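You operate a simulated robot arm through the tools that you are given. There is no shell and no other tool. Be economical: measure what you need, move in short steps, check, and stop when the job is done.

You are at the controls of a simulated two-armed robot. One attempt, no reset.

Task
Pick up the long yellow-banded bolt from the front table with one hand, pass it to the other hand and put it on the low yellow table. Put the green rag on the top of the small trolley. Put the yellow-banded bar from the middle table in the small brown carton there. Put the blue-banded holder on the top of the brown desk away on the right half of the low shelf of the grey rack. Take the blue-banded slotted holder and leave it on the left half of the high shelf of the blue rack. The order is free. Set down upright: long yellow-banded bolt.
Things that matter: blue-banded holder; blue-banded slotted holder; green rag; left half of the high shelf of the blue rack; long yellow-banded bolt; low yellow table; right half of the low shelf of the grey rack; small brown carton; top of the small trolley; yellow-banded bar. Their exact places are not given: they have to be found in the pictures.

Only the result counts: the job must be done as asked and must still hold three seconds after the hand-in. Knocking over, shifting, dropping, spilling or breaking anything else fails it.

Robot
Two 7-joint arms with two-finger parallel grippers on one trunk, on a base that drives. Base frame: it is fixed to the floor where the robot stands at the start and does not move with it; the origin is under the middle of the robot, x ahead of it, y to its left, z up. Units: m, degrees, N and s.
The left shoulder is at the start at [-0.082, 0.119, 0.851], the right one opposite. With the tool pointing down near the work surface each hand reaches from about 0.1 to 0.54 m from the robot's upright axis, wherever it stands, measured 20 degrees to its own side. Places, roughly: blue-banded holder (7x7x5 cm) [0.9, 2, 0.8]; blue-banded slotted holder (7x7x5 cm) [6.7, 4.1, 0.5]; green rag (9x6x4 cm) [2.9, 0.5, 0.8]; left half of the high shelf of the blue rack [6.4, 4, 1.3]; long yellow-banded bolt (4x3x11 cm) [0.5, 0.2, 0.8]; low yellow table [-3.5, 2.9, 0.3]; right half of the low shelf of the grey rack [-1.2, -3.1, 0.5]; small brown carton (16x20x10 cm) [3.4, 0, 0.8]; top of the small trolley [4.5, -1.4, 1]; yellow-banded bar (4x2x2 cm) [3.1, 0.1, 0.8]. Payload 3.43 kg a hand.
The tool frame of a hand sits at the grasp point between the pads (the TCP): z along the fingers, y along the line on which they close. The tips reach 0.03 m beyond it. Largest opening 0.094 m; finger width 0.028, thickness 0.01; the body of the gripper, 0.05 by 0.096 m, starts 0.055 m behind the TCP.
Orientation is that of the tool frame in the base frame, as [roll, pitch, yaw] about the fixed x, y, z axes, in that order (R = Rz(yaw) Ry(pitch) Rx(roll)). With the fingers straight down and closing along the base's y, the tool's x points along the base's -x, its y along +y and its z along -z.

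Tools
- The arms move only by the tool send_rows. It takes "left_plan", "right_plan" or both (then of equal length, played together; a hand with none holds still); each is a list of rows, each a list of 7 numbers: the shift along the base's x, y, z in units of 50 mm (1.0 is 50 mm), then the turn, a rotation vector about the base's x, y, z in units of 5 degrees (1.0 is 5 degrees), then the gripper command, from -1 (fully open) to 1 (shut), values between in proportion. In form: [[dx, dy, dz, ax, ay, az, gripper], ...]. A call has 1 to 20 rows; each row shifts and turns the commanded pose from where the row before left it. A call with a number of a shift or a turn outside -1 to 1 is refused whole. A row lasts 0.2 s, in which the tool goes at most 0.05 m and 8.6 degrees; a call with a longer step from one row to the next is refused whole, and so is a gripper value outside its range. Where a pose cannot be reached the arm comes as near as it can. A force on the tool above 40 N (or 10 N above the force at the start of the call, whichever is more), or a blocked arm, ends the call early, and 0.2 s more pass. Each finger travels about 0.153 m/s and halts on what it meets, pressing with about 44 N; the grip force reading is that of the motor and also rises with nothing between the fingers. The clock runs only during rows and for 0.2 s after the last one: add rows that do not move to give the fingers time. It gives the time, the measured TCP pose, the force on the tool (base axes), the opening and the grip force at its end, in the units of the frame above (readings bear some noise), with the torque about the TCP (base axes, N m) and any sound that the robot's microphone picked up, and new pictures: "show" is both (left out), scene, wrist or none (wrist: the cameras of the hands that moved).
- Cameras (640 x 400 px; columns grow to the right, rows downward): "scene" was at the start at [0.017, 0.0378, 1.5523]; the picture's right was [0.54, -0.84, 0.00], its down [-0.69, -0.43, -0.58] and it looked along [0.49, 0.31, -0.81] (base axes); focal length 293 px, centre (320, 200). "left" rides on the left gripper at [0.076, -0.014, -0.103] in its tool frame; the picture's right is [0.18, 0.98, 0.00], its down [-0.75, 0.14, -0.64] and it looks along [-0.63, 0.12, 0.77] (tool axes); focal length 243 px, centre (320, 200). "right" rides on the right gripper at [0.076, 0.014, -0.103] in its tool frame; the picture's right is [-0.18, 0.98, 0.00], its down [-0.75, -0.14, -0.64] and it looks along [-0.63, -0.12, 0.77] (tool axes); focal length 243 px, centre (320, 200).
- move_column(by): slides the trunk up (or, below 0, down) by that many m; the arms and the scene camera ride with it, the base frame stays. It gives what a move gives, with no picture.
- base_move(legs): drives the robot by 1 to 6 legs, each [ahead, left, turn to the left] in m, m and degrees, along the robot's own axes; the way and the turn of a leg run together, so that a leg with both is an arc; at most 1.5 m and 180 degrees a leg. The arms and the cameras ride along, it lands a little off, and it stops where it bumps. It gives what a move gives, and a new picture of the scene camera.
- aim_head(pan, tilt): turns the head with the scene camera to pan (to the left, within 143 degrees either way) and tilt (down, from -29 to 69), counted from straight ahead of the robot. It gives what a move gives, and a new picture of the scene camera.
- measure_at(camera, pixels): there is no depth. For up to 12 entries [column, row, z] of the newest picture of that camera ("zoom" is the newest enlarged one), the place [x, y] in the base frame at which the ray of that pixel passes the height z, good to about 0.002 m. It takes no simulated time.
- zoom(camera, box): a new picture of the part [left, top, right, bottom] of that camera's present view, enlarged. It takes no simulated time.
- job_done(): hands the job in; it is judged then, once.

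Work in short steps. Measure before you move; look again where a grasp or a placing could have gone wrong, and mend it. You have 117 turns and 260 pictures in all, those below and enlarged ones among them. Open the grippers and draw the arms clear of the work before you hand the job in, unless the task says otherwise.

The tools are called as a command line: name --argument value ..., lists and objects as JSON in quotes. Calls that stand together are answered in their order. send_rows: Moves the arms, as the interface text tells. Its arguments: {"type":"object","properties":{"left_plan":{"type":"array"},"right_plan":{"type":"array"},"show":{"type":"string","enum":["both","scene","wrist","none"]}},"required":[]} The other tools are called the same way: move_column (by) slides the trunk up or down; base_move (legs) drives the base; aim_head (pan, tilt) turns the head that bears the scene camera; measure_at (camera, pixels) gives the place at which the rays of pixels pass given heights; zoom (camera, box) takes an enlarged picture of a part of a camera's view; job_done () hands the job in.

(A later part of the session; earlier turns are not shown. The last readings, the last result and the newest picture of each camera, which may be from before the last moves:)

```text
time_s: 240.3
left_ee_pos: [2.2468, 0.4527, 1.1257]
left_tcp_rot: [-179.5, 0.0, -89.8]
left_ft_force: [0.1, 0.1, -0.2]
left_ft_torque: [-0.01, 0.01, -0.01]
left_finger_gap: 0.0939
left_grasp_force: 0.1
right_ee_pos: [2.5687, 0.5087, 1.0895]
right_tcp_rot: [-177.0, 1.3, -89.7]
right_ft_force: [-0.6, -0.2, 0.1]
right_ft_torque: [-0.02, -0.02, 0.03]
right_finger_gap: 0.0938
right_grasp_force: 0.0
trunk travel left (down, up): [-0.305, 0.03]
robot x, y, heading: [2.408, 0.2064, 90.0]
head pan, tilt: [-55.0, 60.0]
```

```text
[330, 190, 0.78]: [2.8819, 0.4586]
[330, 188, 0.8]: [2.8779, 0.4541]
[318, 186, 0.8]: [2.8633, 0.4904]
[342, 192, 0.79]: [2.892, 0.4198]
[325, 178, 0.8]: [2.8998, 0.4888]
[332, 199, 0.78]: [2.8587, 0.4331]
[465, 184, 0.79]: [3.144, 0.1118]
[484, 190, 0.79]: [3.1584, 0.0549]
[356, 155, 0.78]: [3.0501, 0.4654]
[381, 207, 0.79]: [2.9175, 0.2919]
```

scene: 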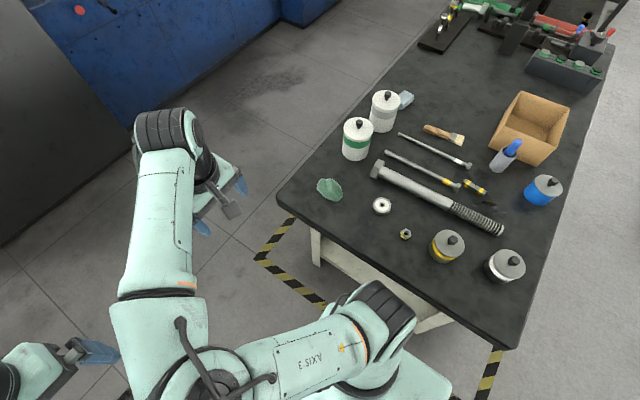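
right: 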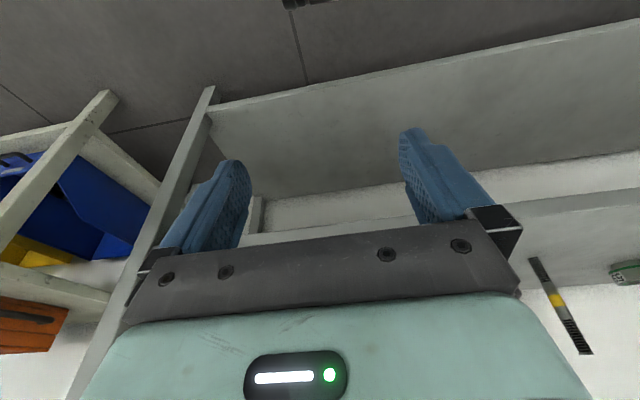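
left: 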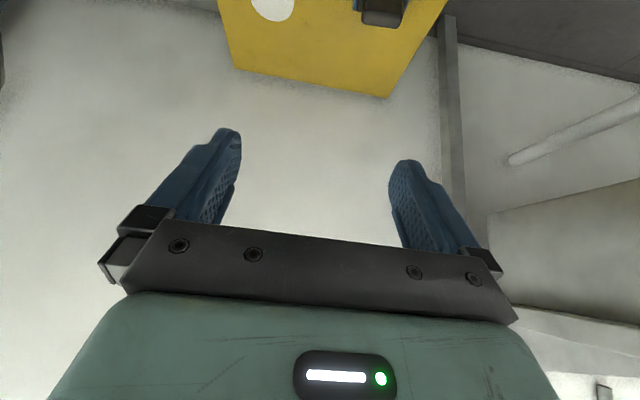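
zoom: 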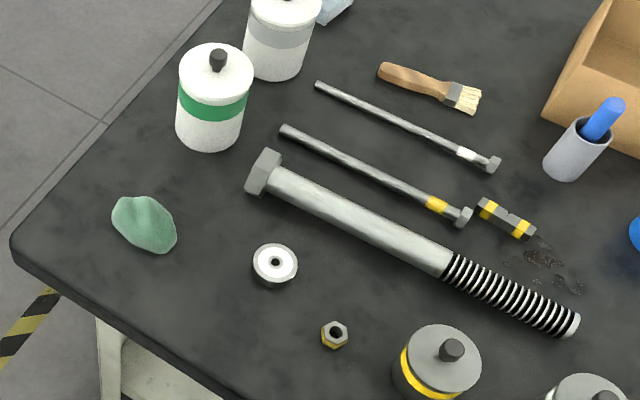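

Rag centre ≈(2.879, 0.453), long side roughly along y. I carry the right hand above it, turning +15°.

send_rows --right_plan '[[0.775, -0.14, -0.2, 0, 0, 1, -1], [0.775, -0.14, -0.2, 0, 0, 1, -1], [0.775, -0.14, -0.3, 0, 0, 1, -1], [0.775, -0.14, -0.4, 0, 0, 0, -1], [0.775, -0.14, -0.4, 0, 0, 0, -1], [0.775, -0.14, -0.4, 0, 0, 0, -1], [0.775, -0.14, -0.5, 0, 0, 0, -1], [0.775, -0.14, -0.5, 0, 0, 0, -1], [0, 0, 0, 0, 0, 0, -1]]' --show "both"

```text
time_s: 242.3
left_ee_pos: [2.2469, 0.4533, 1.1263]
left_tcp_rot: [-179.6, 0.0, -89.8]
left_ft_force: [0.1, -0.9, 1.4]
left_ft_torque: [0.02, -0.01, -0.04]
left_finger_gap: 0.0938
left_grasp_force: 0.1
right_ee_pos: [2.8788, 0.4554, 0.9446]
right_tcp_rot: [-176.8, 1.3, -74.7]
right_ft_force: [0.0, -0.3, 0.0]
right_ft_torque: [0.02, -0.02, 0.0]
right_finger_gap: 0.0942
right_grasp_force: 0.0
trunk travel left (down, up): [-0.305, 0.03]
robot x, y, heading: [2.4037, 0.2064, 90.0]
head pan, tilt: [-55.0, 60.0]
```

scene: 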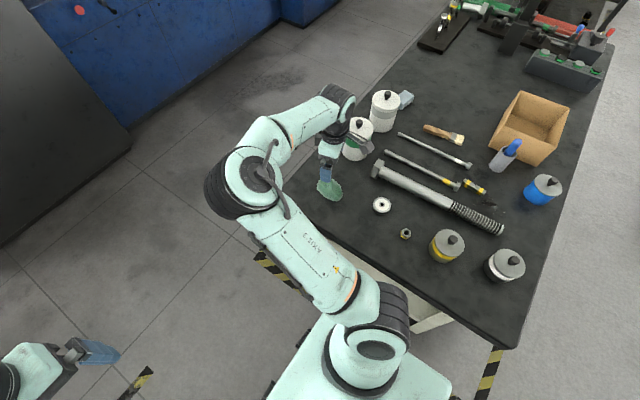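
right: 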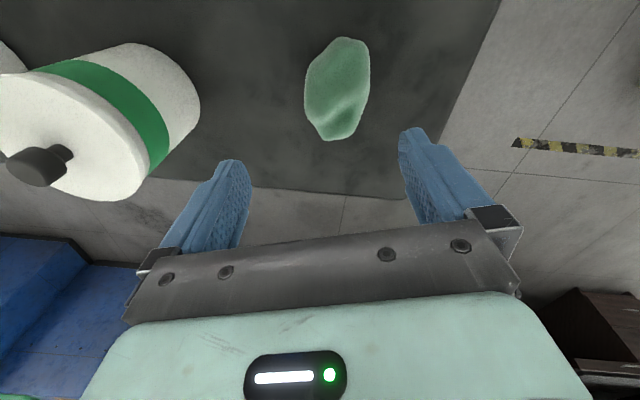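

measure_at --camera "right" --pixels '[[338, 90, 0.8], [338, 90, 0.79], [308, 85, 0.79], [368, 80, 0.79], [350, 42, 0.79], [333, 136, 0.8], [198, 110, 0.85], [160, 175, 0.87]]'

```text
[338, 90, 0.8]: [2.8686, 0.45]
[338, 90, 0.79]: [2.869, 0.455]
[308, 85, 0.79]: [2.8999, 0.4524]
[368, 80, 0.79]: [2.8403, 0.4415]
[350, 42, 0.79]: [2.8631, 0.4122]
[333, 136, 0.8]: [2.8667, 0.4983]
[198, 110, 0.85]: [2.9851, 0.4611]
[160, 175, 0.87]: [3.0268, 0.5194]
```

Rag centre (2.868, 0.453). I lower to z 0.816 and close.

send_rows --right_plan '[[-0.22, -0.04, -0.7, 0, 0, 0, -1], [0, 0, -0.7, 0, 0, 0, -1], [0, 0, -0.7, 0, 0, 0, -1], [0, 0, -0.46, 0, 0, 0, -1], [0, 0, 0, 0, 0, 0, -1], [0, 0, 0, 0, 0, 0, 1], [0, 0, 0, 0, 0, 0, 1], [0, 0, 0, 0, 0, 0, 1], [0, 0, 0, 0, 0, 0, 1]]' --show "wrist"

```text
time_s: 243.2
left_ee_pos: [2.2464, 0.4525, 1.1264]
left_tcp_rot: [-179.6, 0.0, -89.9]
left_ft_force: [0.1, 0.1, -0.2]
left_ft_torque: [0.0, 0.01, 0.01]
left_finger_gap: 0.0939
left_grasp_force: 0.1
right_ee_pos: [2.8674, 0.4507, 0.8332]
right_tcp_rot: [-177.2, 1.7, -74.7]
right_ft_force: [-5.7, -2.3, 16.4]
right_ft_torque: [-0.48, 1.01, -0.01]
right_finger_gap: 0.0939
right_grasp_force: 0.0
trunk travel left (down, up): [-0.305, 0.03]
robot x, y, heading: [2.4049, 0.2021, 90.1]
head pan, tilt: [-55.0, 60.0]
stopped in row 4 (right hand): the force on the tool passed its limit at 83 N (the readings are from after the stop); the commanded pose is now the measured one
```

right: 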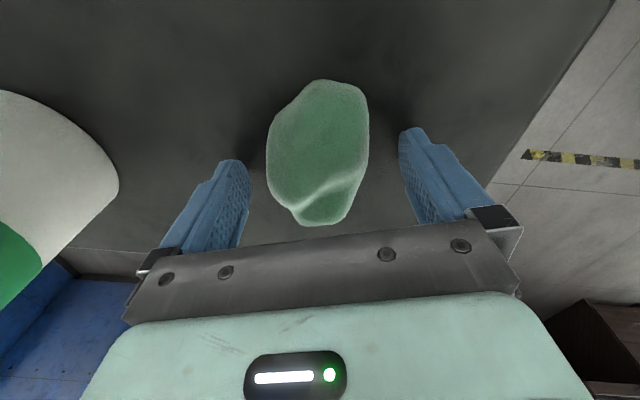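

Fingers met the table at tip height ≈0.80, so the top is at 0.80. I lift 3 mm and close on the rag.

send_rows --right_plan '[[0, 0, 0.07, 0, 0, 0, -1], [0, 0, 0, 0, 0, 0, 1], [0, 0, 0, 0, 0, 0, 1], [0, 0, 0, 0, 0, 0, 1], [0, 0, 0, 0, 0, 0, 1]]' --show "wrist"

```text
time_s: 244.4
left_ee_pos: [2.2469, 0.4521, 1.126]
left_tcp_rot: [-179.6, 0.0, -89.8]
left_ft_force: [-0.6, -0.5, 0.7]
left_ft_torque: [0.02, -0.06, -0.02]
left_finger_gap: 0.0941
left_grasp_force: 0.0
right_ee_pos: [2.8696, 0.4514, 0.8346]
right_tcp_rot: [-177.2, 1.5, -74.6]
right_ft_force: [-0.5, -0.9, -0.2]
right_ft_torque: [0.0, -0.01, 0.01]
right_finger_gap: 0.0588
right_grasp_force: 43.9
trunk travel left (down, up): [-0.305, 0.03]
robot x, y, heading: [2.4036, 0.2035, 90.2]
head pan, tilt: [-55.0, 60.0]
```

right: 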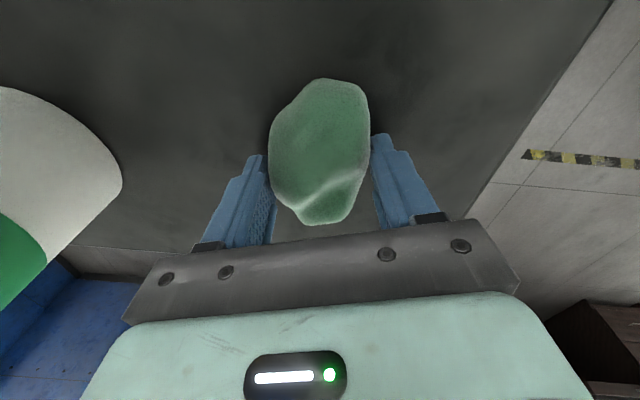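

Rag gripped (59 mm). I lift, draw in, back out of the gap and turn to heading 0.

send_rows --right_plan '[[0, 0, 0.4, 0, 0, 0, 1], [0, 0, 0.9, 0, 0, 0, 1], [0, 0, 0.95, 0, 0, 0, 1], [0, 0, 0.95, 0, 0, 0, 1], [0, 0, 0.95, 0, 0, 0, 1], [0, 0, 0.8, 0, 0, 0, 1], [-0.75, 0.1, 0, 0, 0, -1, 1], [-0.75, 0.1, 0, 0, 0, -1, 1], [-0.75, 0.1, 0, 0, 0, -1, 1], [-0.75, 0.1, 0, 0, 0, 0, 1], [-0.75, 0.1, 0, 0, 0, 0, 1], [-0.75, 0.1, 0, 0, 0, 0, 1], [-0.75, 0.1, 0, 0, 0, 0, 1], [-0.6, 0.1, 0, 0, 0, 0, 1]]' --show "wrist"

base_move --legs '[[-0.7, 0.03, 0], [0, 0, -90]]'

```text
time_s: 247.4
left_ee_pos: [2.2468, 0.4523, 1.1247]
left_tcp_rot: [-179.6, -0.1, -89.8]
left_ft_force: [0.4, 0.0, -0.2]
left_ft_torque: [-0.02, 0.0, -0.02]
left_finger_gap: 0.094
left_grasp_force: 0.0
right_ee_pos: [2.575, 0.492, 1.0835]
right_tcp_rot: [-177.1, 1.5, -89.6]
right_ft_force: [0.5, 0.0, -0.3]
right_ft_torque: [-0.03, 0.02, 0.01]
right_finger_gap: 0.0569
right_grasp_force: 44.2
trunk travel left (down, up): [-0.305, 0.03]
robot x, y, heading: [2.4033, 0.2018, 89.9]
head pan, tilt: [-55.0, 60.0]
```

right: 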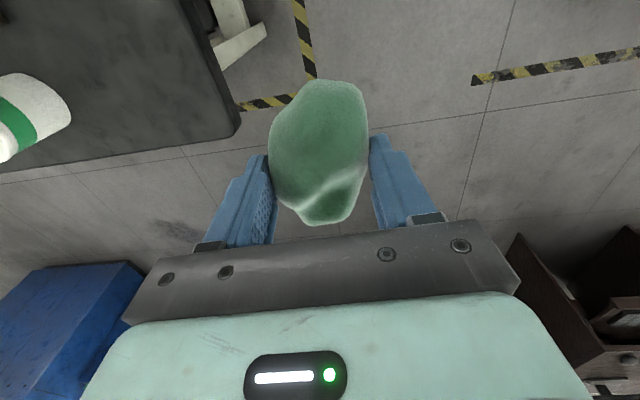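

```text
time_s: 255.1
left_ee_pos: [2.6227, -0.3429, 1.1268]
left_tcp_rot: [-179.6, -0.1, 179.8]
left_ft_force: [-0.2, 0.1, -0.4]
left_ft_torque: [-0.02, 0.01, 0.02]
left_finger_gap: 0.0942
left_grasp_force: 0.0
right_ee_pos: [2.66, -0.6701, 1.0828]
right_tcp_rot: [-177.1, 1.5, 179.9]
right_ft_force: [-0.9, 0.1, -0.6]
right_ft_torque: [0.01, -0.02, 0.02]
right_finger_gap: 0.0563
right_grasp_force: 44.2
trunk travel left (down, up): [-0.305, 0.03]
robot x, y, heading: [2.3724, -0.4973, -0.3]
head pan, tilt: [-55.0, 60.0]
```

scene: 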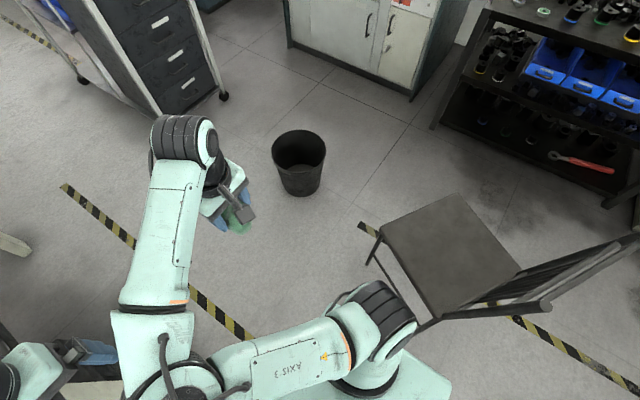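

I check where the waste bin and trolley stand before moving on.

measure_at --camera "scene" --pixels '[[283, 188, 0], [320, 185, 0], [275, 140, 0.25], [157, 115, 0], [85, 80, 0], [222, 97, 0]]'

aim_head --pan 45 --tilt 60

base_move --legs '[[0.72, 0.03, 0.3]]'

```text
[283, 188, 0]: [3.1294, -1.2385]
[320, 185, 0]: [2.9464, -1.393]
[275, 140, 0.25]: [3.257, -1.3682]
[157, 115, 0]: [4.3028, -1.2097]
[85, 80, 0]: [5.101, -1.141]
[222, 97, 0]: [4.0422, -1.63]
```

```text
time_s: 256.9
left_ee_pos: [2.6229, -0.3425, 1.1263]
left_tcp_rot: [-179.6, -0.2, 179.7]
left_ft_force: [0.1, 0.2, 0.0]
left_ft_torque: [-0.03, -0.02, 0.01]
left_finger_gap: 0.0938
left_grasp_force: 0.0
right_ee_pos: [2.6603, -0.6702, 1.0828]
right_tcp_rot: [-177.3, 1.6, 179.9]
right_ft_force: [-0.3, -0.1, -0.2]
right_ft_torque: [0.02, 0.0, 0.04]
right_finger_gap: 0.0563
right_grasp_force: 43.6
trunk travel left (down, up): [-0.305, 0.03]
robot x, y, heading: [2.3739, -0.4944, -0.3]
head pan, tilt: [45.0, 60.0]
```

scene: 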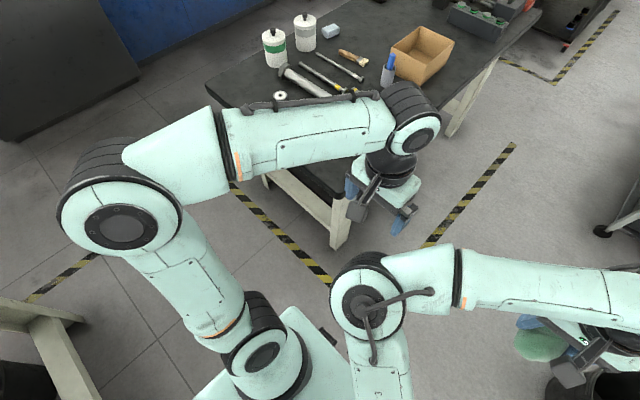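

```text
time_s: 260.8
left_ee_pos: [3.356, -0.3226, 1.1263]
left_tcp_rot: [-179.6, -0.1, 179.1]
left_ft_force: [-0.2, 0.4, 0.3]
left_ft_torque: [0.0, -0.01, -0.01]
left_finger_gap: 0.0939
left_grasp_force: 0.0
right_ee_pos: [3.3888, -0.6522, 1.083]
right_tcp_rot: [-177.2, 1.5, 179.1]
right_ft_force: [-0.1, 0.4, -0.3]
right_ft_torque: [-0.02, 0.02, 0.0]
right_finger_gap: 0.0558
right_grasp_force: 43.8
trunk travel left (down, up): [-0.305, 0.03]
robot x, y, heading: [3.1054, -0.4724, -1.1]
head pan, tilt: [45.0, 60.0]
```

scene: 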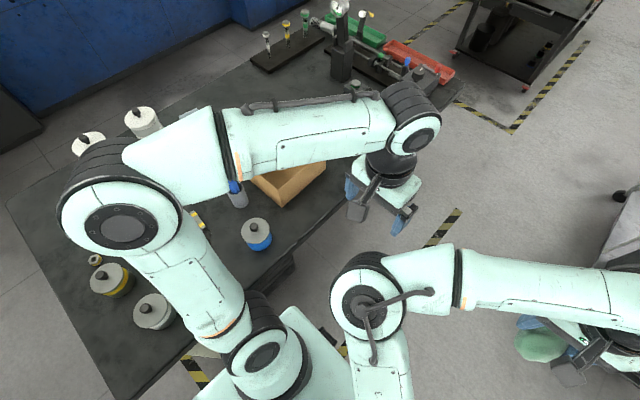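

The left arm will fetch the bar: I rotate it −75° while moving above (3.148, 0.085).

send_rows --left_plan '[[-0.277, 0.544, 0, 0, 0, -1, -1], [-0.277, 0.544, 0, 0, 0, -1, -1], [-0.277, 0.544, 0, 0, 0, -1, -1], [-0.277, 0.544, 0, 0, 0, -1, -1], [-0.277, 0.544, 0, 0, 0, -1, -1], [-0.277, 0.544, 0, 0, 0, -1, -1], [-0.277, 0.544, 0, 0, 0, -1, -1], [-0.277, 0.544, 0, 0, 0, -1, -1], [-0.277, 0.544, 0, 0, 0, -1, -1], [-0.277, 0.544, -0.3, 0, 0, -1, -1], [-0.277, 0.544, -0.4, 0, 0, -1, -1], [-0.277, 0.544, -0.5, 0, 0, -1, -1], [-0.277, 0.544, -0.5, 0, 0, -1, -1], [-0.277, 0.544, -0.5, 0, 0, -1, -1], [-0.277, 0.544, -0.6, 0, 0, -1, -1], [0, 0, 0, 0, 0, 0, -1]]' --show "both"

```text
time_s: 264.2
left_ee_pos: [3.1478, 0.0841, 0.9867]
left_tcp_rot: [-179.5, -0.1, 104.0]
left_ft_force: [0.4, -0.4, 0.2]
left_ft_torque: [0.03, 0.03, -0.02]
left_finger_gap: 0.094
left_grasp_force: 0.1
right_ee_pos: [3.3906, -0.6534, 1.0815]
right_tcp_rot: [-177.1, 1.5, 179.1]
right_ft_force: [0.3, -0.1, -0.3]
right_ft_torque: [0.0, 0.02, 0.01]
right_finger_gap: 0.0559
right_grasp_force: 43.7
trunk travel left (down, up): [-0.305, 0.03]
robot x, y, heading: [3.1055, -0.4745, -0.6]
head pan, tilt: [45.0, 60.0]
```

scene: 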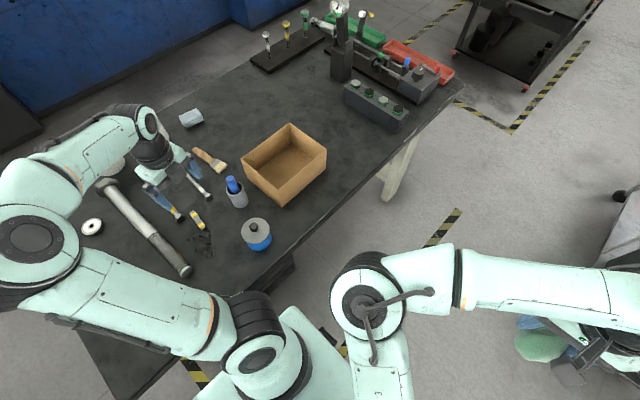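
left: 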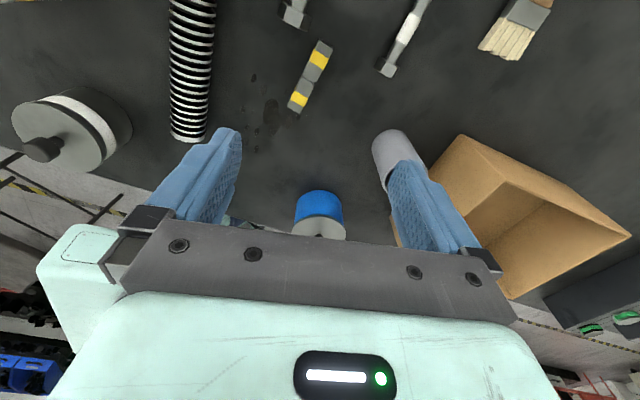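

measure_at --camera "left" --pixels '[[310, 78, 0.81], [310, 78, 0.82], [323, 46, 0.815], [296, 107, 0.815], [303, 73, 0.815], [317, 80, 0.815], [410, 175, 0.85], [189, 120, 0.82]]'

measure_at --camera "scene" --pixels '[[198, 219, 0.81], [194, 211, 0.815], [203, 228, 0.815], [243, 162, 0.9], [291, 125, 0.9], [326, 153, 0.9], [282, 204, 0.9], [282, 204, 0.8]]'

zoom --camera "left" --box '[230, 10, 390, 130]'

```text
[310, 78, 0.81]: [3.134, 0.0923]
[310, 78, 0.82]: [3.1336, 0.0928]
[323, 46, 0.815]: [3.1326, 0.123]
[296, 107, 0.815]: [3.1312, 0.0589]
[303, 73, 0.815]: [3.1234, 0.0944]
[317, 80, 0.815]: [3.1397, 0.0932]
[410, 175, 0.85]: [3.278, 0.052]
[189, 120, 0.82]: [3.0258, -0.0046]
```

```text
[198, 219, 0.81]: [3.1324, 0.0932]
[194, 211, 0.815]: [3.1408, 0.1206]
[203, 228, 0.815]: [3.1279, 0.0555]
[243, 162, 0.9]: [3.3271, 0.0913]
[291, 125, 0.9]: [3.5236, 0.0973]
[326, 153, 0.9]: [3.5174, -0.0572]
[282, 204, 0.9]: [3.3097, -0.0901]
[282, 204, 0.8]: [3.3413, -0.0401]
```

```text
3.33 times, centred on (310, 70) of left
```

zoom: 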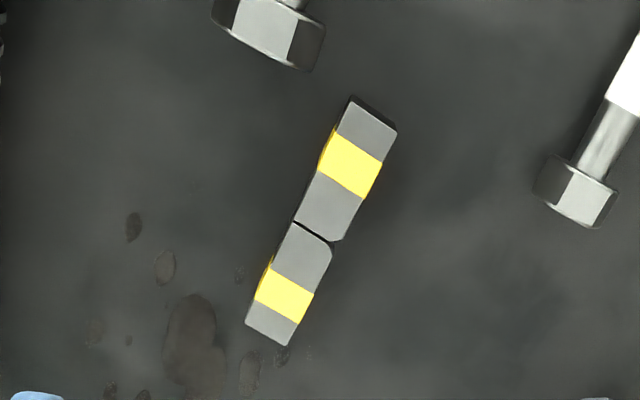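

The bar at (3.133, 0.092) seems to have a crease in its middle. I lower to look closer before grasping.

send_rows --left_plan '[[-0.1, 0.1, -0.6, 0, 0, 0, -1], [-0.1, 0.05, -0.6, 0, 0, 0, -1], [-0.1, 0, -0.4, 0, 0, 0, -1], [0, 0, 0, 0, 0, 0, -1]]' --show "wrist"

zoom --camera "left" --box '[250, 40, 390, 180]'

zoom --camera "scene" --box '[170, 190, 230, 240]'

```text
time_s: 265.2
left_ee_pos: [3.1323, 0.0899, 0.9065]
left_tcp_rot: [-179.6, -0.1, 104.2]
left_ft_force: [0.2, 0.2, 0.9]
left_ft_torque: [0.01, 0.01, 0.0]
left_finger_gap: 0.0941
left_grasp_force: 0.0
right_ee_pos: [3.3895, -0.6529, 1.0822]
right_tcp_rot: [-177.2, 1.6, 179.1]
right_ft_force: [-1.3, -0.5, -0.2]
right_ft_torque: [0.01, 0.0, 0.0]
right_finger_gap: 0.0558
right_grasp_force: 43.8
trunk travel left (down, up): [-0.305, 0.03]
robot x, y, heading: [3.1074, -0.4751, -0.9]
head pan, tilt: [45.0, 60.0]
```

left: 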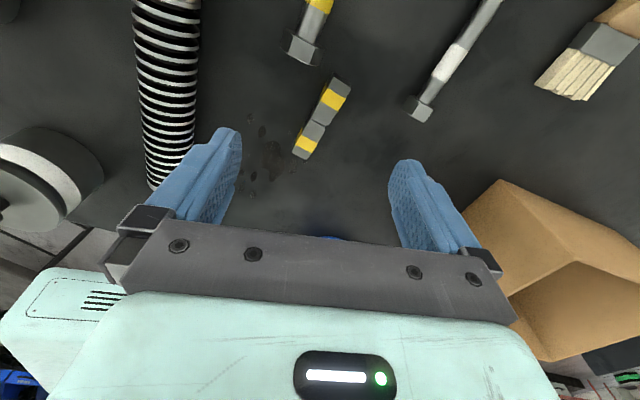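

```text
2.86 times, centred on (320, 110) of left
```

zoom: 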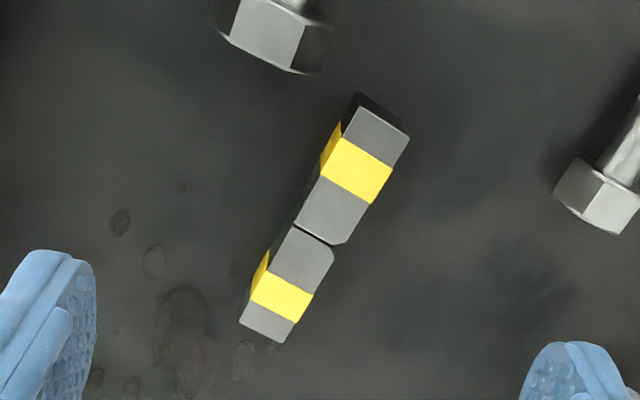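

```text
8.00 times, centred on (200, 215) of scene
```

zoom: 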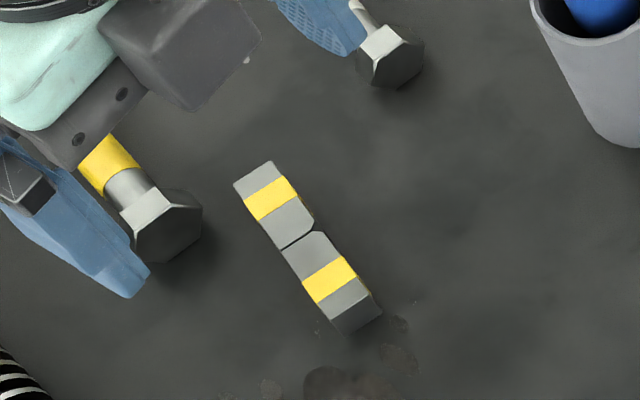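

I measure the bar's ends once more from this closer view to set the grip angle.

zoom --camera "left" --box '[270, 60, 370, 170]'

measure_at --camera "left" --pixels '[[341, 82, 0.815], [304, 156, 0.815], [312, 123, 0.815], [324, 126, 0.815], [309, 126, 0.8]]'

```text
3.64 times, centred on (320, 115) of left
```

zoom: 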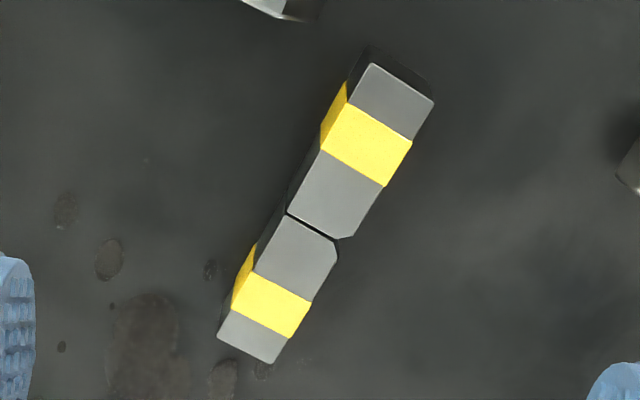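

```text
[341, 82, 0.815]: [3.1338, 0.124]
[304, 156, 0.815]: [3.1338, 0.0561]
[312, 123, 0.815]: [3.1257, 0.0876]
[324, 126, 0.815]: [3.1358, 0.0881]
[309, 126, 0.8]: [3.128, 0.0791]
```

The axis runs along y at x=3.133; each half is about 34 mm long. I grip the nearer half (y≈0.070), tool turned to close along x.

send_rows --left_plan '[[0.01, -0.13, -0.3, 0, 0, -0.94, -0.1], [0.01, -0.13, -0.3, 0, 0, -0.94, -0.1], [0, -0.14, -0.3, 0, 0, -0.94, -0.1], [0, 0, -0.3, 0, 0, 0, -0.1], [0, 0, -0.23, 0, 0, 0, -0.1], [0, 0, 0, 0, 0, 0, -0.1]]' --show "wrist"

zoom --camera "left" --box '[230, 80, 410, 260]'

```text
time_s: 266.6
left_ee_pos: [3.1346, 0.0736, 0.8345]
left_tcp_rot: [-179.5, -0.1, 89.9]
left_ft_force: [0.3, 0.2, -0.1]
left_ft_torque: [0.03, 0.03, -0.01]
left_finger_gap: 0.0515
left_grasp_force: 0.1
right_ee_pos: [3.3889, -0.6515, 1.0825]
right_tcp_rot: [-177.2, 1.5, 179.1]
right_ft_force: [0.4, 0.4, -1.4]
right_ft_torque: [0.0, 0.04, -0.01]
right_finger_gap: 0.0559
right_grasp_force: 43.9
trunk travel left (down, up): [-0.305, 0.03]
robot x, y, heading: [3.1014, -0.4748, -1.1]
head pan, tilt: [45.0, 60.0]
```

left: 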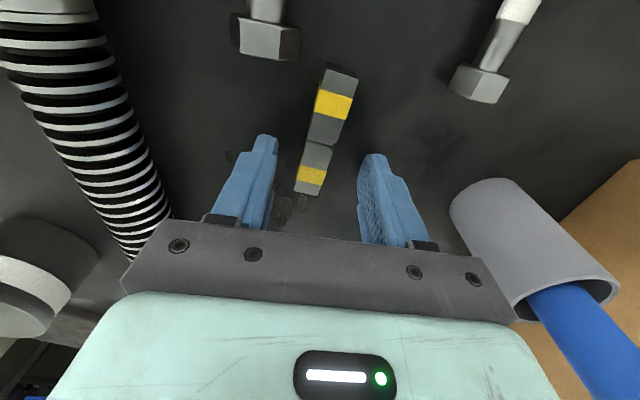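

```text
2.22 times, centred on (320, 170) of left
```

zoom: 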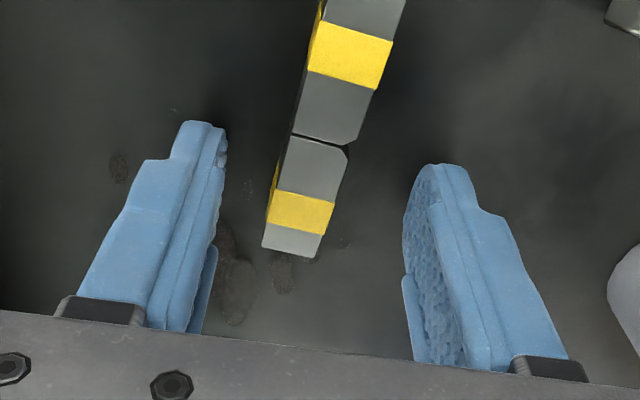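

I shift 4 mm outward to stay clear of the other half and close.

send_rows --left_plan '[[0, -0.09, 0, 0, 0, 0, -0.1], [0, 0, 0, 0, 0, 0, 0.3], [0, 0, 0, 0, 0, 0, 1], [0, 0, 0, 0, 0, 0, 1], [0, 0, 0, 0, 0, 0, 1]]' --show "wrist"

zoom --camera "left" --box '[230, 60, 410, 240]'

```text
time_s: 267.8
left_ee_pos: [3.1334, 0.068, 0.8354]
left_tcp_rot: [-179.6, 0.0, 90.1]
left_ft_force: [0.5, -0.9, -1.1]
left_ft_torque: [0.01, -0.04, 0.01]
left_finger_gap: 0.015
left_grasp_force: 44.2
right_ee_pos: [3.3902, -0.6531, 1.0823]
right_tcp_rot: [-177.2, 1.3, 179.1]
right_ft_force: [-0.9, -0.7, -0.6]
right_ft_torque: [0.01, -0.01, 0.0]
right_finger_gap: 0.0558
right_grasp_force: 43.8
trunk travel left (down, up): [-0.305, 0.03]
robot x, y, heading: [3.1035, -0.4748, -0.8]
head pan, tilt: [45.0, 60.0]
```

left: 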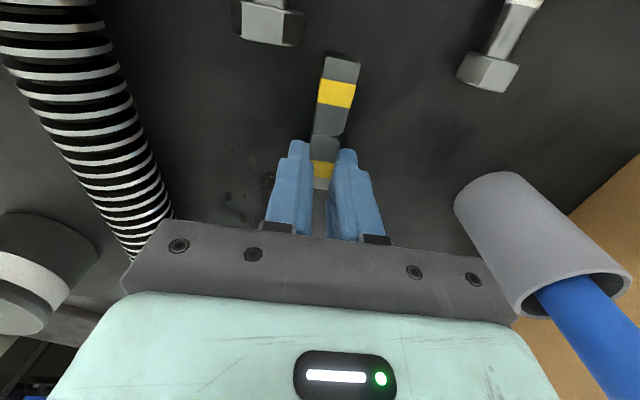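

```text
2.22 times, centred on (320, 150) of left
```

zoom: 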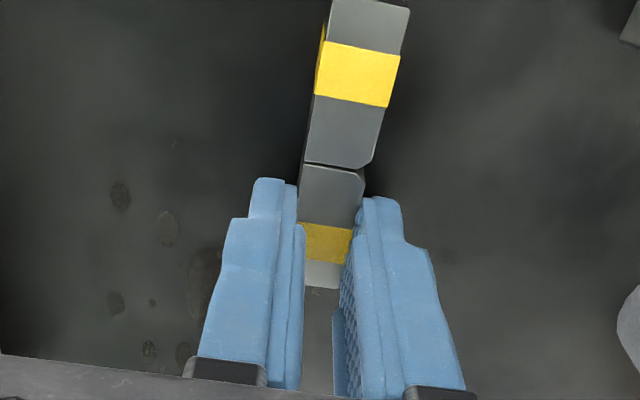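

Both halves turned together – it is one piece. I lift slowly and check.

send_rows --left_plan '[[0, 0, 0.1, 0, 0, 0, 1], [0, 0, 0.3, 0, 0, 0, 1], [0, 0, 0.6, 0, 0, 0, 1], [0, 0, 0.9, 0, 0, 0, 1], [0, 0, 0.9, 0, 0, 0, 1], [0, 0, 0.9, 0, 0, 0, 1]]' --show "both"

zoom --camera "scene" --box '[130, 100, 340, 240]'

```text
time_s: 269.2
left_ee_pos: [3.1341, 0.0652, 1.0197]
left_tcp_rot: [-179.7, -0.1, 89.8]
left_ft_force: [0.6, 0.4, -1.5]
left_ft_torque: [-0.01, 0.0, -0.02]
left_finger_gap: 0.015
left_grasp_force: 43.6
right_ee_pos: [3.3897, -0.653, 1.0821]
right_tcp_rot: [-177.2, 1.5, 179.1]
right_ft_force: [0.6, -0.7, -0.9]
right_ft_torque: [0.01, -0.02, -0.02]
right_finger_gap: 0.056
right_grasp_force: 44.0
trunk travel left (down, up): [-0.305, 0.03]
robot x, y, heading: [3.1044, -0.4739, -1.1]
head pan, tilt: [45.0, 60.0]
```

scene: 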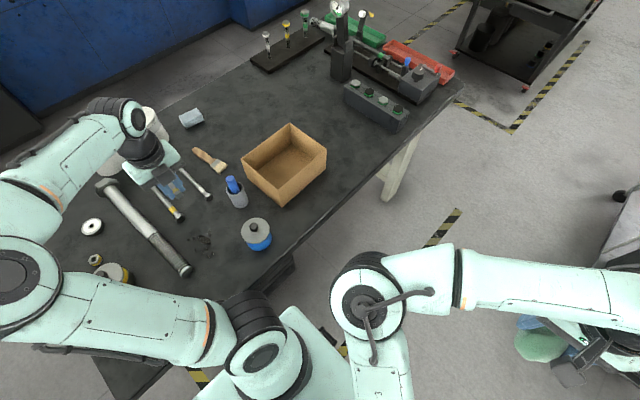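
left: 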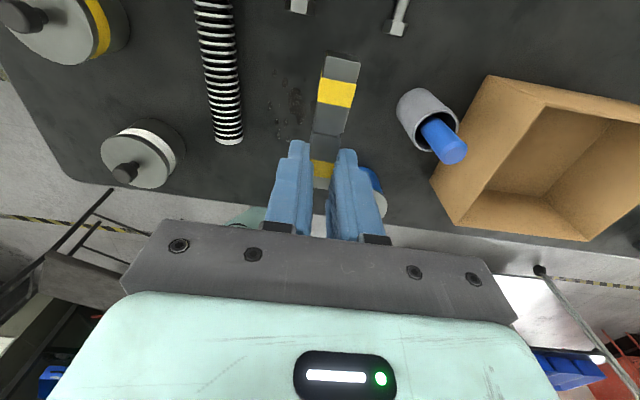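

```text
2.86 times, centred on (235, 170) of scene
```

zoom: 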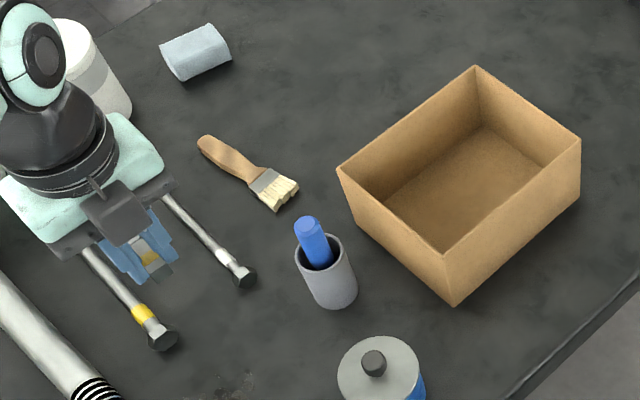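

The bar came up whole. Carton rim spans x 3.32–3.52, y −0.08…0.09 (z 0.90). I carry the bar over (3.42, 0.015).

send_rows --left_plan '[[0, 0, 0.8, 0, 0, 0, 1], [0.8, -0.14, 0, 0, 0, 0, 1], [0.8, -0.14, 0, 0, 0, 0, 1], [0.8, -0.14, 0, 0, 0, 0, 1], [0.8, -0.14, 0, 0, 0, 0, 1], [0.8, -0.14, 0, 0, 0, 0, 1], [0.8, -0.14, 0, 0, 0, 0, 1], [0.9, -0.16, 0, 0, 0, 0, 1], [0, 0, -0.6, 0, 0, 0, 1], [0, 0, -0.6, 0, 0, 0, 1], [0, 0, 0, 0, 0, 0, 1]]' --show "both"

zoom --camera "scene" --box '[200, 80, 380, 220]'

```text
time_s: 271.6
left_ee_pos: [3.4178, 0.0172, 1.0008]
left_tcp_rot: [-179.7, -0.1, 90.0]
left_ft_force: [-0.8, 0.3, -1.6]
left_ft_torque: [-0.06, 0.02, -0.02]
left_finger_gap: 0.015
left_grasp_force: 43.6
right_ee_pos: [3.39, -0.6544, 1.0819]
right_tcp_rot: [-177.2, 1.5, 179.1]
right_ft_force: [-0.1, -0.3, 0.4]
right_ft_torque: [-0.01, -0.03, -0.03]
right_finger_gap: 0.0555
right_grasp_force: 43.9
trunk travel left (down, up): [-0.305, 0.03]
robot x, y, heading: [3.1063, -0.4736, -1.1]
head pan, tilt: [45.0, 60.0]
```

scene: 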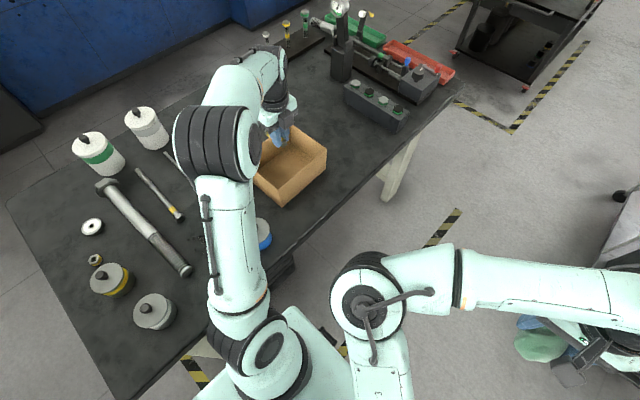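
left: 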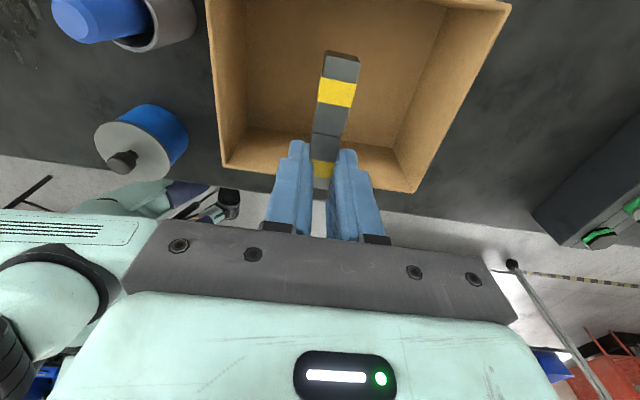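

```text
2.86 times, centred on (290, 150) of scene
```

zoom: 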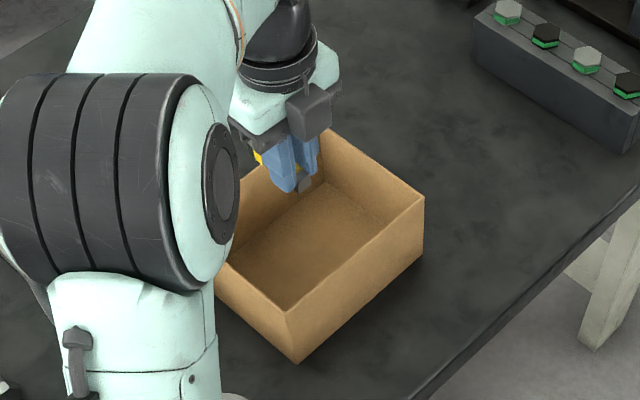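

measure_at --camera "left" --pixels '[[222, 166, 0.9], [416, 191, 0.9], [510, 8, 0.9], [250, 128, 0.805], [395, 148, 0.805]]'

```text
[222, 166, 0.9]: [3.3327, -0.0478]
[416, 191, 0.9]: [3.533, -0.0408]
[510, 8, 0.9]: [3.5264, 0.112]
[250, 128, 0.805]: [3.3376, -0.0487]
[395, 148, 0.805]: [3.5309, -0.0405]
```

Rim re-measured: centre (3.432, 0.035). I adjust and lower the bar inside to just above the floor.

send_rows --left_plan '[[0.25, 0.3, -0.4, 0, 0, 0, 1], [0, 0, -0.7, 0, 0, 0, 1], [0, 0, -0.7, 0, 0, 0, 1], [0, 0, -0.6, 0, 0, 0, 1], [0, 0, -0.4, 0, 0, 0, 1], [0, 0, -0.2, 0, 0, 0, 1], [0, 0, 0, 0, 0, 0, 1]]' --show "wrist"

```text
time_s: 273.2
left_ee_pos: [3.4306, 0.0329, 0.8487]
left_tcp_rot: [-179.7, -0.1, 90.1]
left_ft_force: [0.4, -1.0, -0.8]
left_ft_torque: [-0.03, 0.0, 0.02]
left_finger_gap: 0.0148
left_grasp_force: 43.8
right_ee_pos: [3.3884, -0.6528, 1.083]
right_tcp_rot: [-177.2, 1.6, 179.1]
right_ft_force: [0.7, 0.1, -0.5]
right_ft_torque: [-0.01, -0.01, -0.01]
right_finger_gap: 0.0558
right_grasp_force: 44.4
trunk travel left (down, up): [-0.305, 0.03]
robot x, y, heading: [3.1064, -0.4731, -1.1]
head pan, tilt: [45.0, 60.0]
```

left: 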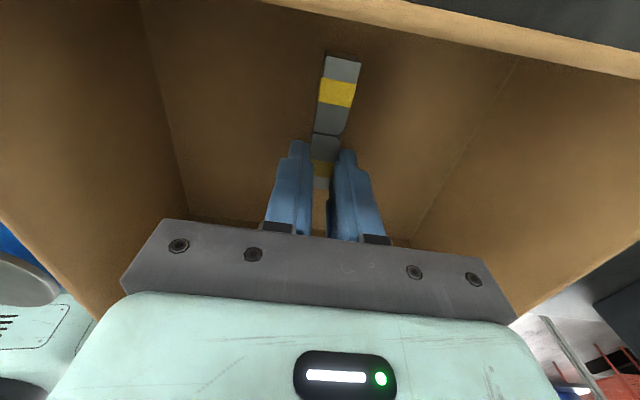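

Just above the floor. I open slightly and rise straight up.

send_rows --left_plan '[[0, 0, -0.1, 0, 0, 0, 1], [0, 0, 0, 0, 0, 0, 0.2], [0, 0, 0, 0, 0, 0, 0.2], [0, 0, 0.4, 0, 0, 0, 0.2], [0, 0, 0.8, 0, 0, 0, 0.2], [0, 0, 0.95, 0, 0, 0, 0.2], [0, 0, 0.95, 0, 0, 0, 0.2], [0, 0, 0.95, 0, 0, 0, 0.2], [0, 0, 0.95, 0, 0, 0, 0.2]]' --show "wrist"

```text
time_s: 275.2
left_ee_pos: [3.4317, 0.0318, 1.0946]
left_tcp_rot: [-179.6, 0.0, 89.9]
left_ft_force: [-0.7, 0.0, -0.6]
left_ft_torque: [-0.02, -0.01, 0.0]
left_finger_gap: 0.0376
left_grasp_force: 0.1
right_ee_pos: [3.3893, -0.6526, 1.0831]
right_tcp_rot: [-177.2, 1.5, 179.0]
right_ft_force: [0.8, 0.9, 0.1]
right_ft_torque: [-0.01, -0.02, -0.01]
right_finger_gap: 0.0557
right_grasp_force: 44.2
trunk travel left (down, up): [-0.305, 0.03]
robot x, y, heading: [3.105, -0.4742, -0.9]
head pan, tilt: [45.0, 60.0]
```

left: 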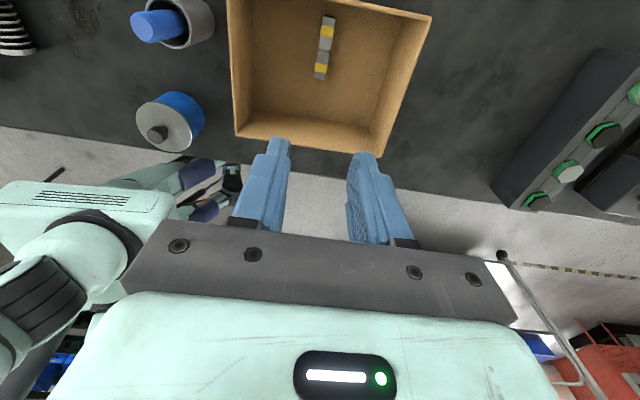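

Bar lies in the carton. I retract the left arm with its wrist unwound and look at the trolley.

send_rows --left_plan '[[-0.08, -0.4, 0.03, 0, 0, 1, -1], [-0.08, -0.4, 0.03, 0, 0, 1, -1], [-0.08, -0.4, 0.03, 0, 0, 1, -1], [-0.08, -0.4, 0.03, 0, 0, 1, -1], [-0.08, -0.4, 0.03, 0, 0, 1, -1], [-0.08, -0.4, 0.03, 0, 0, 1, -1], [-0.08, -0.4, 0.03, 0, 0, 1, -1], [-0.08, -0.4, 0.03, 0, 0, 1, -1], [-0.08, -0.4, 0.03, 0, 0, 1, -1], [-0.08, -0.4, 0.03, 0, 0, 1, -1], [-0.08, -0.4, 0.03, 0, 0, 1, -1], [-0.08, -0.4, 0.03, 0, 0, 1, -1], [-0.08, -0.4, 0.03, 0, 0, 1, -1], [-0.08, -0.4, 0.03, 0, 0, 1, -1], [-0.08, -0.4, 0.03, 0, 0, 1, -1], [-0.08, -0.4, 0.03, 0, 0, 1, -1], [-0.08, -0.4, 0.03, 0, 0, 1, -1], [-0.08, -0.4, 0.03, 0, 0, 1, -1]]' --show "none"

aim_head --pan -30 --tilt 35

```text
time_s: 279.0
left_ee_pos: [3.3595, -0.3301, 1.1214]
left_tcp_rot: [-179.7, 0.0, -179.9]
left_ft_force: [-0.3, -1.2, -0.3]
left_ft_torque: [0.04, -0.04, -0.01]
left_finger_gap: 0.0939
left_grasp_force: 0.0
right_ee_pos: [3.3881, -0.6525, 1.082]
right_tcp_rot: [-177.3, 1.6, 179.1]
right_ft_force: [-0.4, -1.1, -0.5]
right_ft_torque: [0.02, -0.02, -0.03]
right_finger_gap: 0.0556
right_grasp_force: 43.9
trunk travel left (down, up): [-0.305, 0.03]
robot x, y, heading: [3.1062, -0.4745, -1.1]
head pan, tilt: [45.0, 60.0]
```

```text
time_s: 280.5
left_ee_pos: [3.3594, -0.329, 1.1212]
left_tcp_rot: [-179.6, 0.0, 179.9]
left_ft_force: [0.5, -0.7, 0.4]
left_ft_torque: [-0.01, 0.0, 0.03]
left_finger_gap: 0.0941
left_grasp_force: 0.1
right_ee_pos: [3.3889, -0.6525, 1.0812]
right_tcp_rot: [-177.2, 1.5, 179.0]
right_ft_force: [0.1, -0.4, 0.0]
right_ft_torque: [0.05, 0.0, 0.01]
right_finger_gap: 0.0557
right_grasp_force: 43.8
trunk travel left (down, up): [-0.305, 0.03]
robot x, y, heading: [3.1043, -0.4764, -0.9]
head pan, tilt: [-30.0, 35.0]
```

scene: 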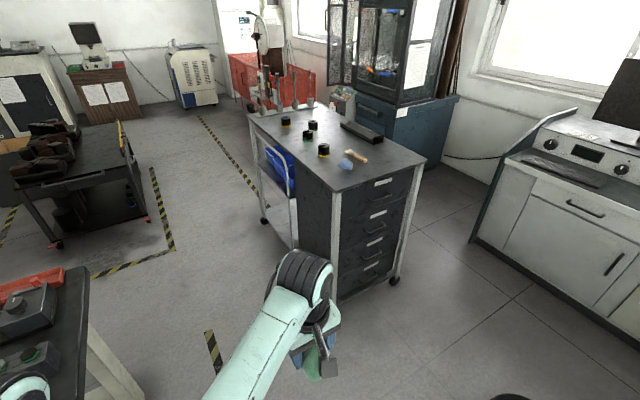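

measure_at --camera "scene" --pixels '[[332, 190, 0.97], [332, 190, 1.0], [426, 160, 0.97], [248, 115, 0.97], [347, 165, 0.97], [324, 155, 0.97], [334, 300, 0], [390, 285, 0], [308, 165, 0.97], [390, 163, 0.97]]'

zoom --camera "scene" --box '[230, 80, 440, 220]'

```text
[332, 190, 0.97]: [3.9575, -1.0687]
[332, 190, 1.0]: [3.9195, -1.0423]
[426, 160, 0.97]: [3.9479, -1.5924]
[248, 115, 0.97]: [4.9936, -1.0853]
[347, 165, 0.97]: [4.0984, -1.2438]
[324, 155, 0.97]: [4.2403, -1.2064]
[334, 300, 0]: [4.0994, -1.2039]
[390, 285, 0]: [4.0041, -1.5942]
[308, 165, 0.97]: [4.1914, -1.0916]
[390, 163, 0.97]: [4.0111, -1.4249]
```

```text
2.86 times, centred on (335, 150) of scene
```

zoom: 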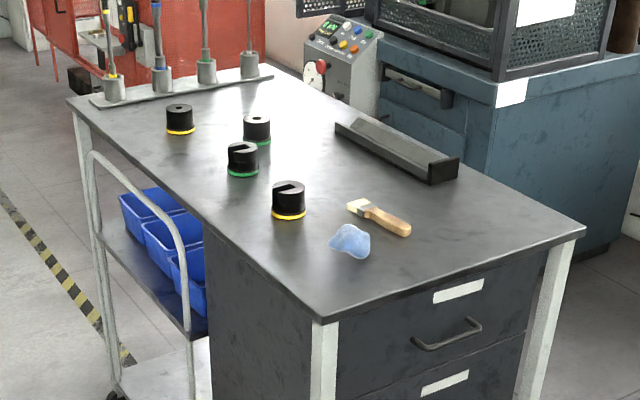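

Free corner on the trolley near (4.03,−1.14). I drive to (3.57,−0.92), keeping clear of the bin at (3.1,−1.38).

base_move --legs '[[0.473, -0.437, 0.9]]'

aim_head --pan -25 --tilt 55

```text
time_s: 284.9
left_ee_pos: [3.8253, -0.7782, 1.1207]
left_tcp_rot: [-179.6, 0.0, -179.9]
left_ft_force: [0.3, -0.2, 0.1]
left_ft_torque: [-0.02, 0.0, -0.01]
left_finger_gap: 0.0942
left_grasp_force: 0.1
right_ee_pos: [3.8546, -1.102, 1.0827]
right_tcp_rot: [-177.2, 1.5, 179.4]
right_ft_force: [0.7, 0.5, -0.8]
right_ft_torque: [0.04, 0.0, 0.01]
right_finger_gap: 0.0555
right_grasp_force: 43.9
trunk travel left (down, up): [-0.305, 0.03]
robot x, y, heading: [3.5702, -0.9231, -0.8]
head pan, tilt: [-30.0, 35.0]
```

scene: 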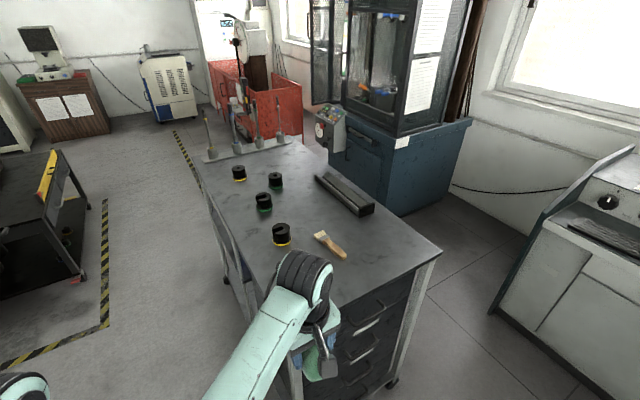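

```text
time_s: 285.7
left_ee_pos: [3.8249, -0.7787, 1.1222]
left_tcp_rot: [-179.7, 0.1, -179.9]
left_ft_force: [-1.1, -0.2, 1.0]
left_ft_torque: [0.0, 0.0, 0.02]
left_finger_gap: 0.0937
left_grasp_force: 0.1
right_ee_pos: [3.8549, -1.1016, 1.0825]
right_tcp_rot: [-177.1, 1.5, 179.3]
right_ft_force: [-0.2, -0.6, 0.3]
right_ft_torque: [0.02, -0.01, -0.02]
right_finger_gap: 0.0556
right_grasp_force: 43.6
trunk travel left (down, up): [-0.305, 0.03]
robot x, y, heading: [3.5661, -0.9226, -0.8]
head pan, tilt: [-25.0, 55.0]
```

scene: 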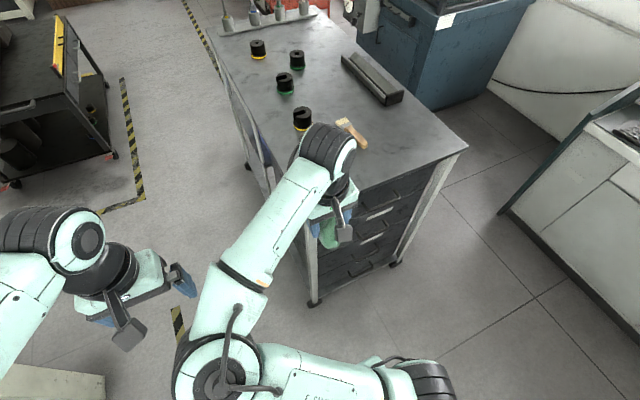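

measure_at --camera "scene" --pixels '[[467, 146, 0.93], [467, 146, 0.95], [467, 146, 0.97], [303, 130, 0.93], [303, 130, 0.95], [303, 130, 0.97], [355, 183, 0.95]]'

zoom --camera "right" --box '[0, 0, 640, 400]'

```text
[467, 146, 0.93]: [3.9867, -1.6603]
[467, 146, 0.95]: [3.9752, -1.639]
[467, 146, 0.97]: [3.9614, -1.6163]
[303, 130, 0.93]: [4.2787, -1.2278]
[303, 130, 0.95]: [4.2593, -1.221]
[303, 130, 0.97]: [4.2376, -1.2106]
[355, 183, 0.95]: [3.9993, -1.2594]
```

```text
1.00 times, centred on (320, 200) of right (not enlarged: the box is as wide or as high as the picture)
```

zoom: 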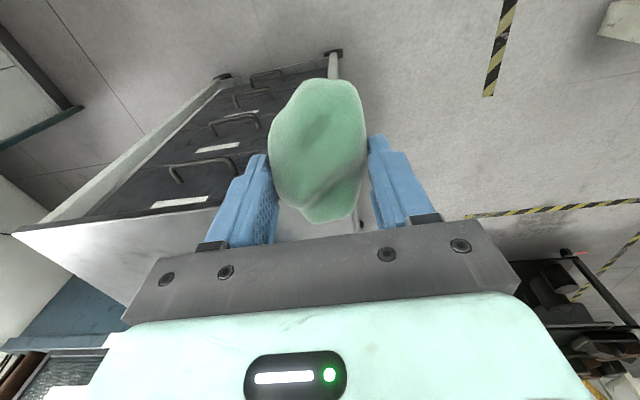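

Trolley top z≈0.97. I move the rag over (4.03,−1.14).

send_rows --right_plan '[[0.7, -0.16, 0, 0, 0, 0, 1], [0.7, -0.16, 0, 0, 0, 0, 1], [0.7, -0.16, 0, 0, 0, 0, 1], [0.7, -0.16, 0, 0, 0, 0, 1], [0.7, -0.16, 0, 0, 0, 0, 1], [0, 0, -0.5, 0, 0, 0, 1], [0, 0, 0, 0, 0, 0, 1]]' --show "both"

measure_at --camera "right" --pixels '[[320, 60, 0.97]]'

```text
time_s: 287.3
left_ee_pos: [3.8253, -0.7788, 1.1215]
left_tcp_rot: [-179.6, 0.0, -180.0]
left_ft_force: [-1.0, -0.4, -0.5]
left_ft_torque: [-0.01, -0.02, -0.02]
left_finger_gap: 0.0941
left_grasp_force: 0.1
right_ee_pos: [4.0309, -1.1405, 1.0577]
right_tcp_rot: [-177.2, 1.5, 179.2]
right_ft_force: [0.0, -0.1, -0.4]
right_ft_torque: [-0.01, -0.01, 0.01]
right_finger_gap: 0.0556
right_grasp_force: 43.6
trunk travel left (down, up): [-0.305, 0.03]
robot x, y, heading: [3.5715, -0.922, -0.8]
head pan, tilt: [-25.0, 55.0]
```

scene: 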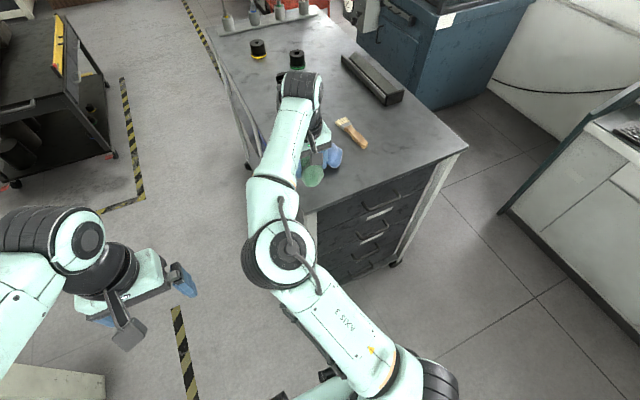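
right: 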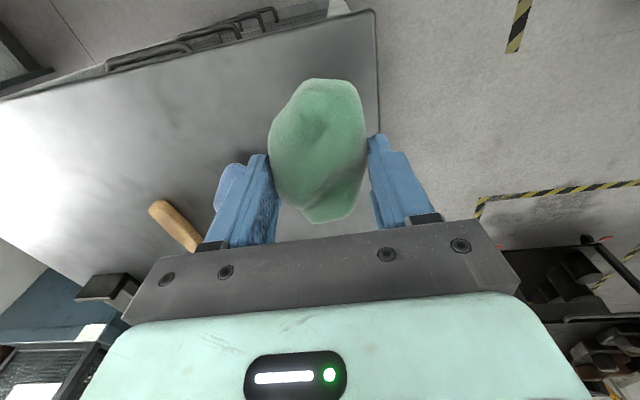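

```text
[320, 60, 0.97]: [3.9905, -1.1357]
```

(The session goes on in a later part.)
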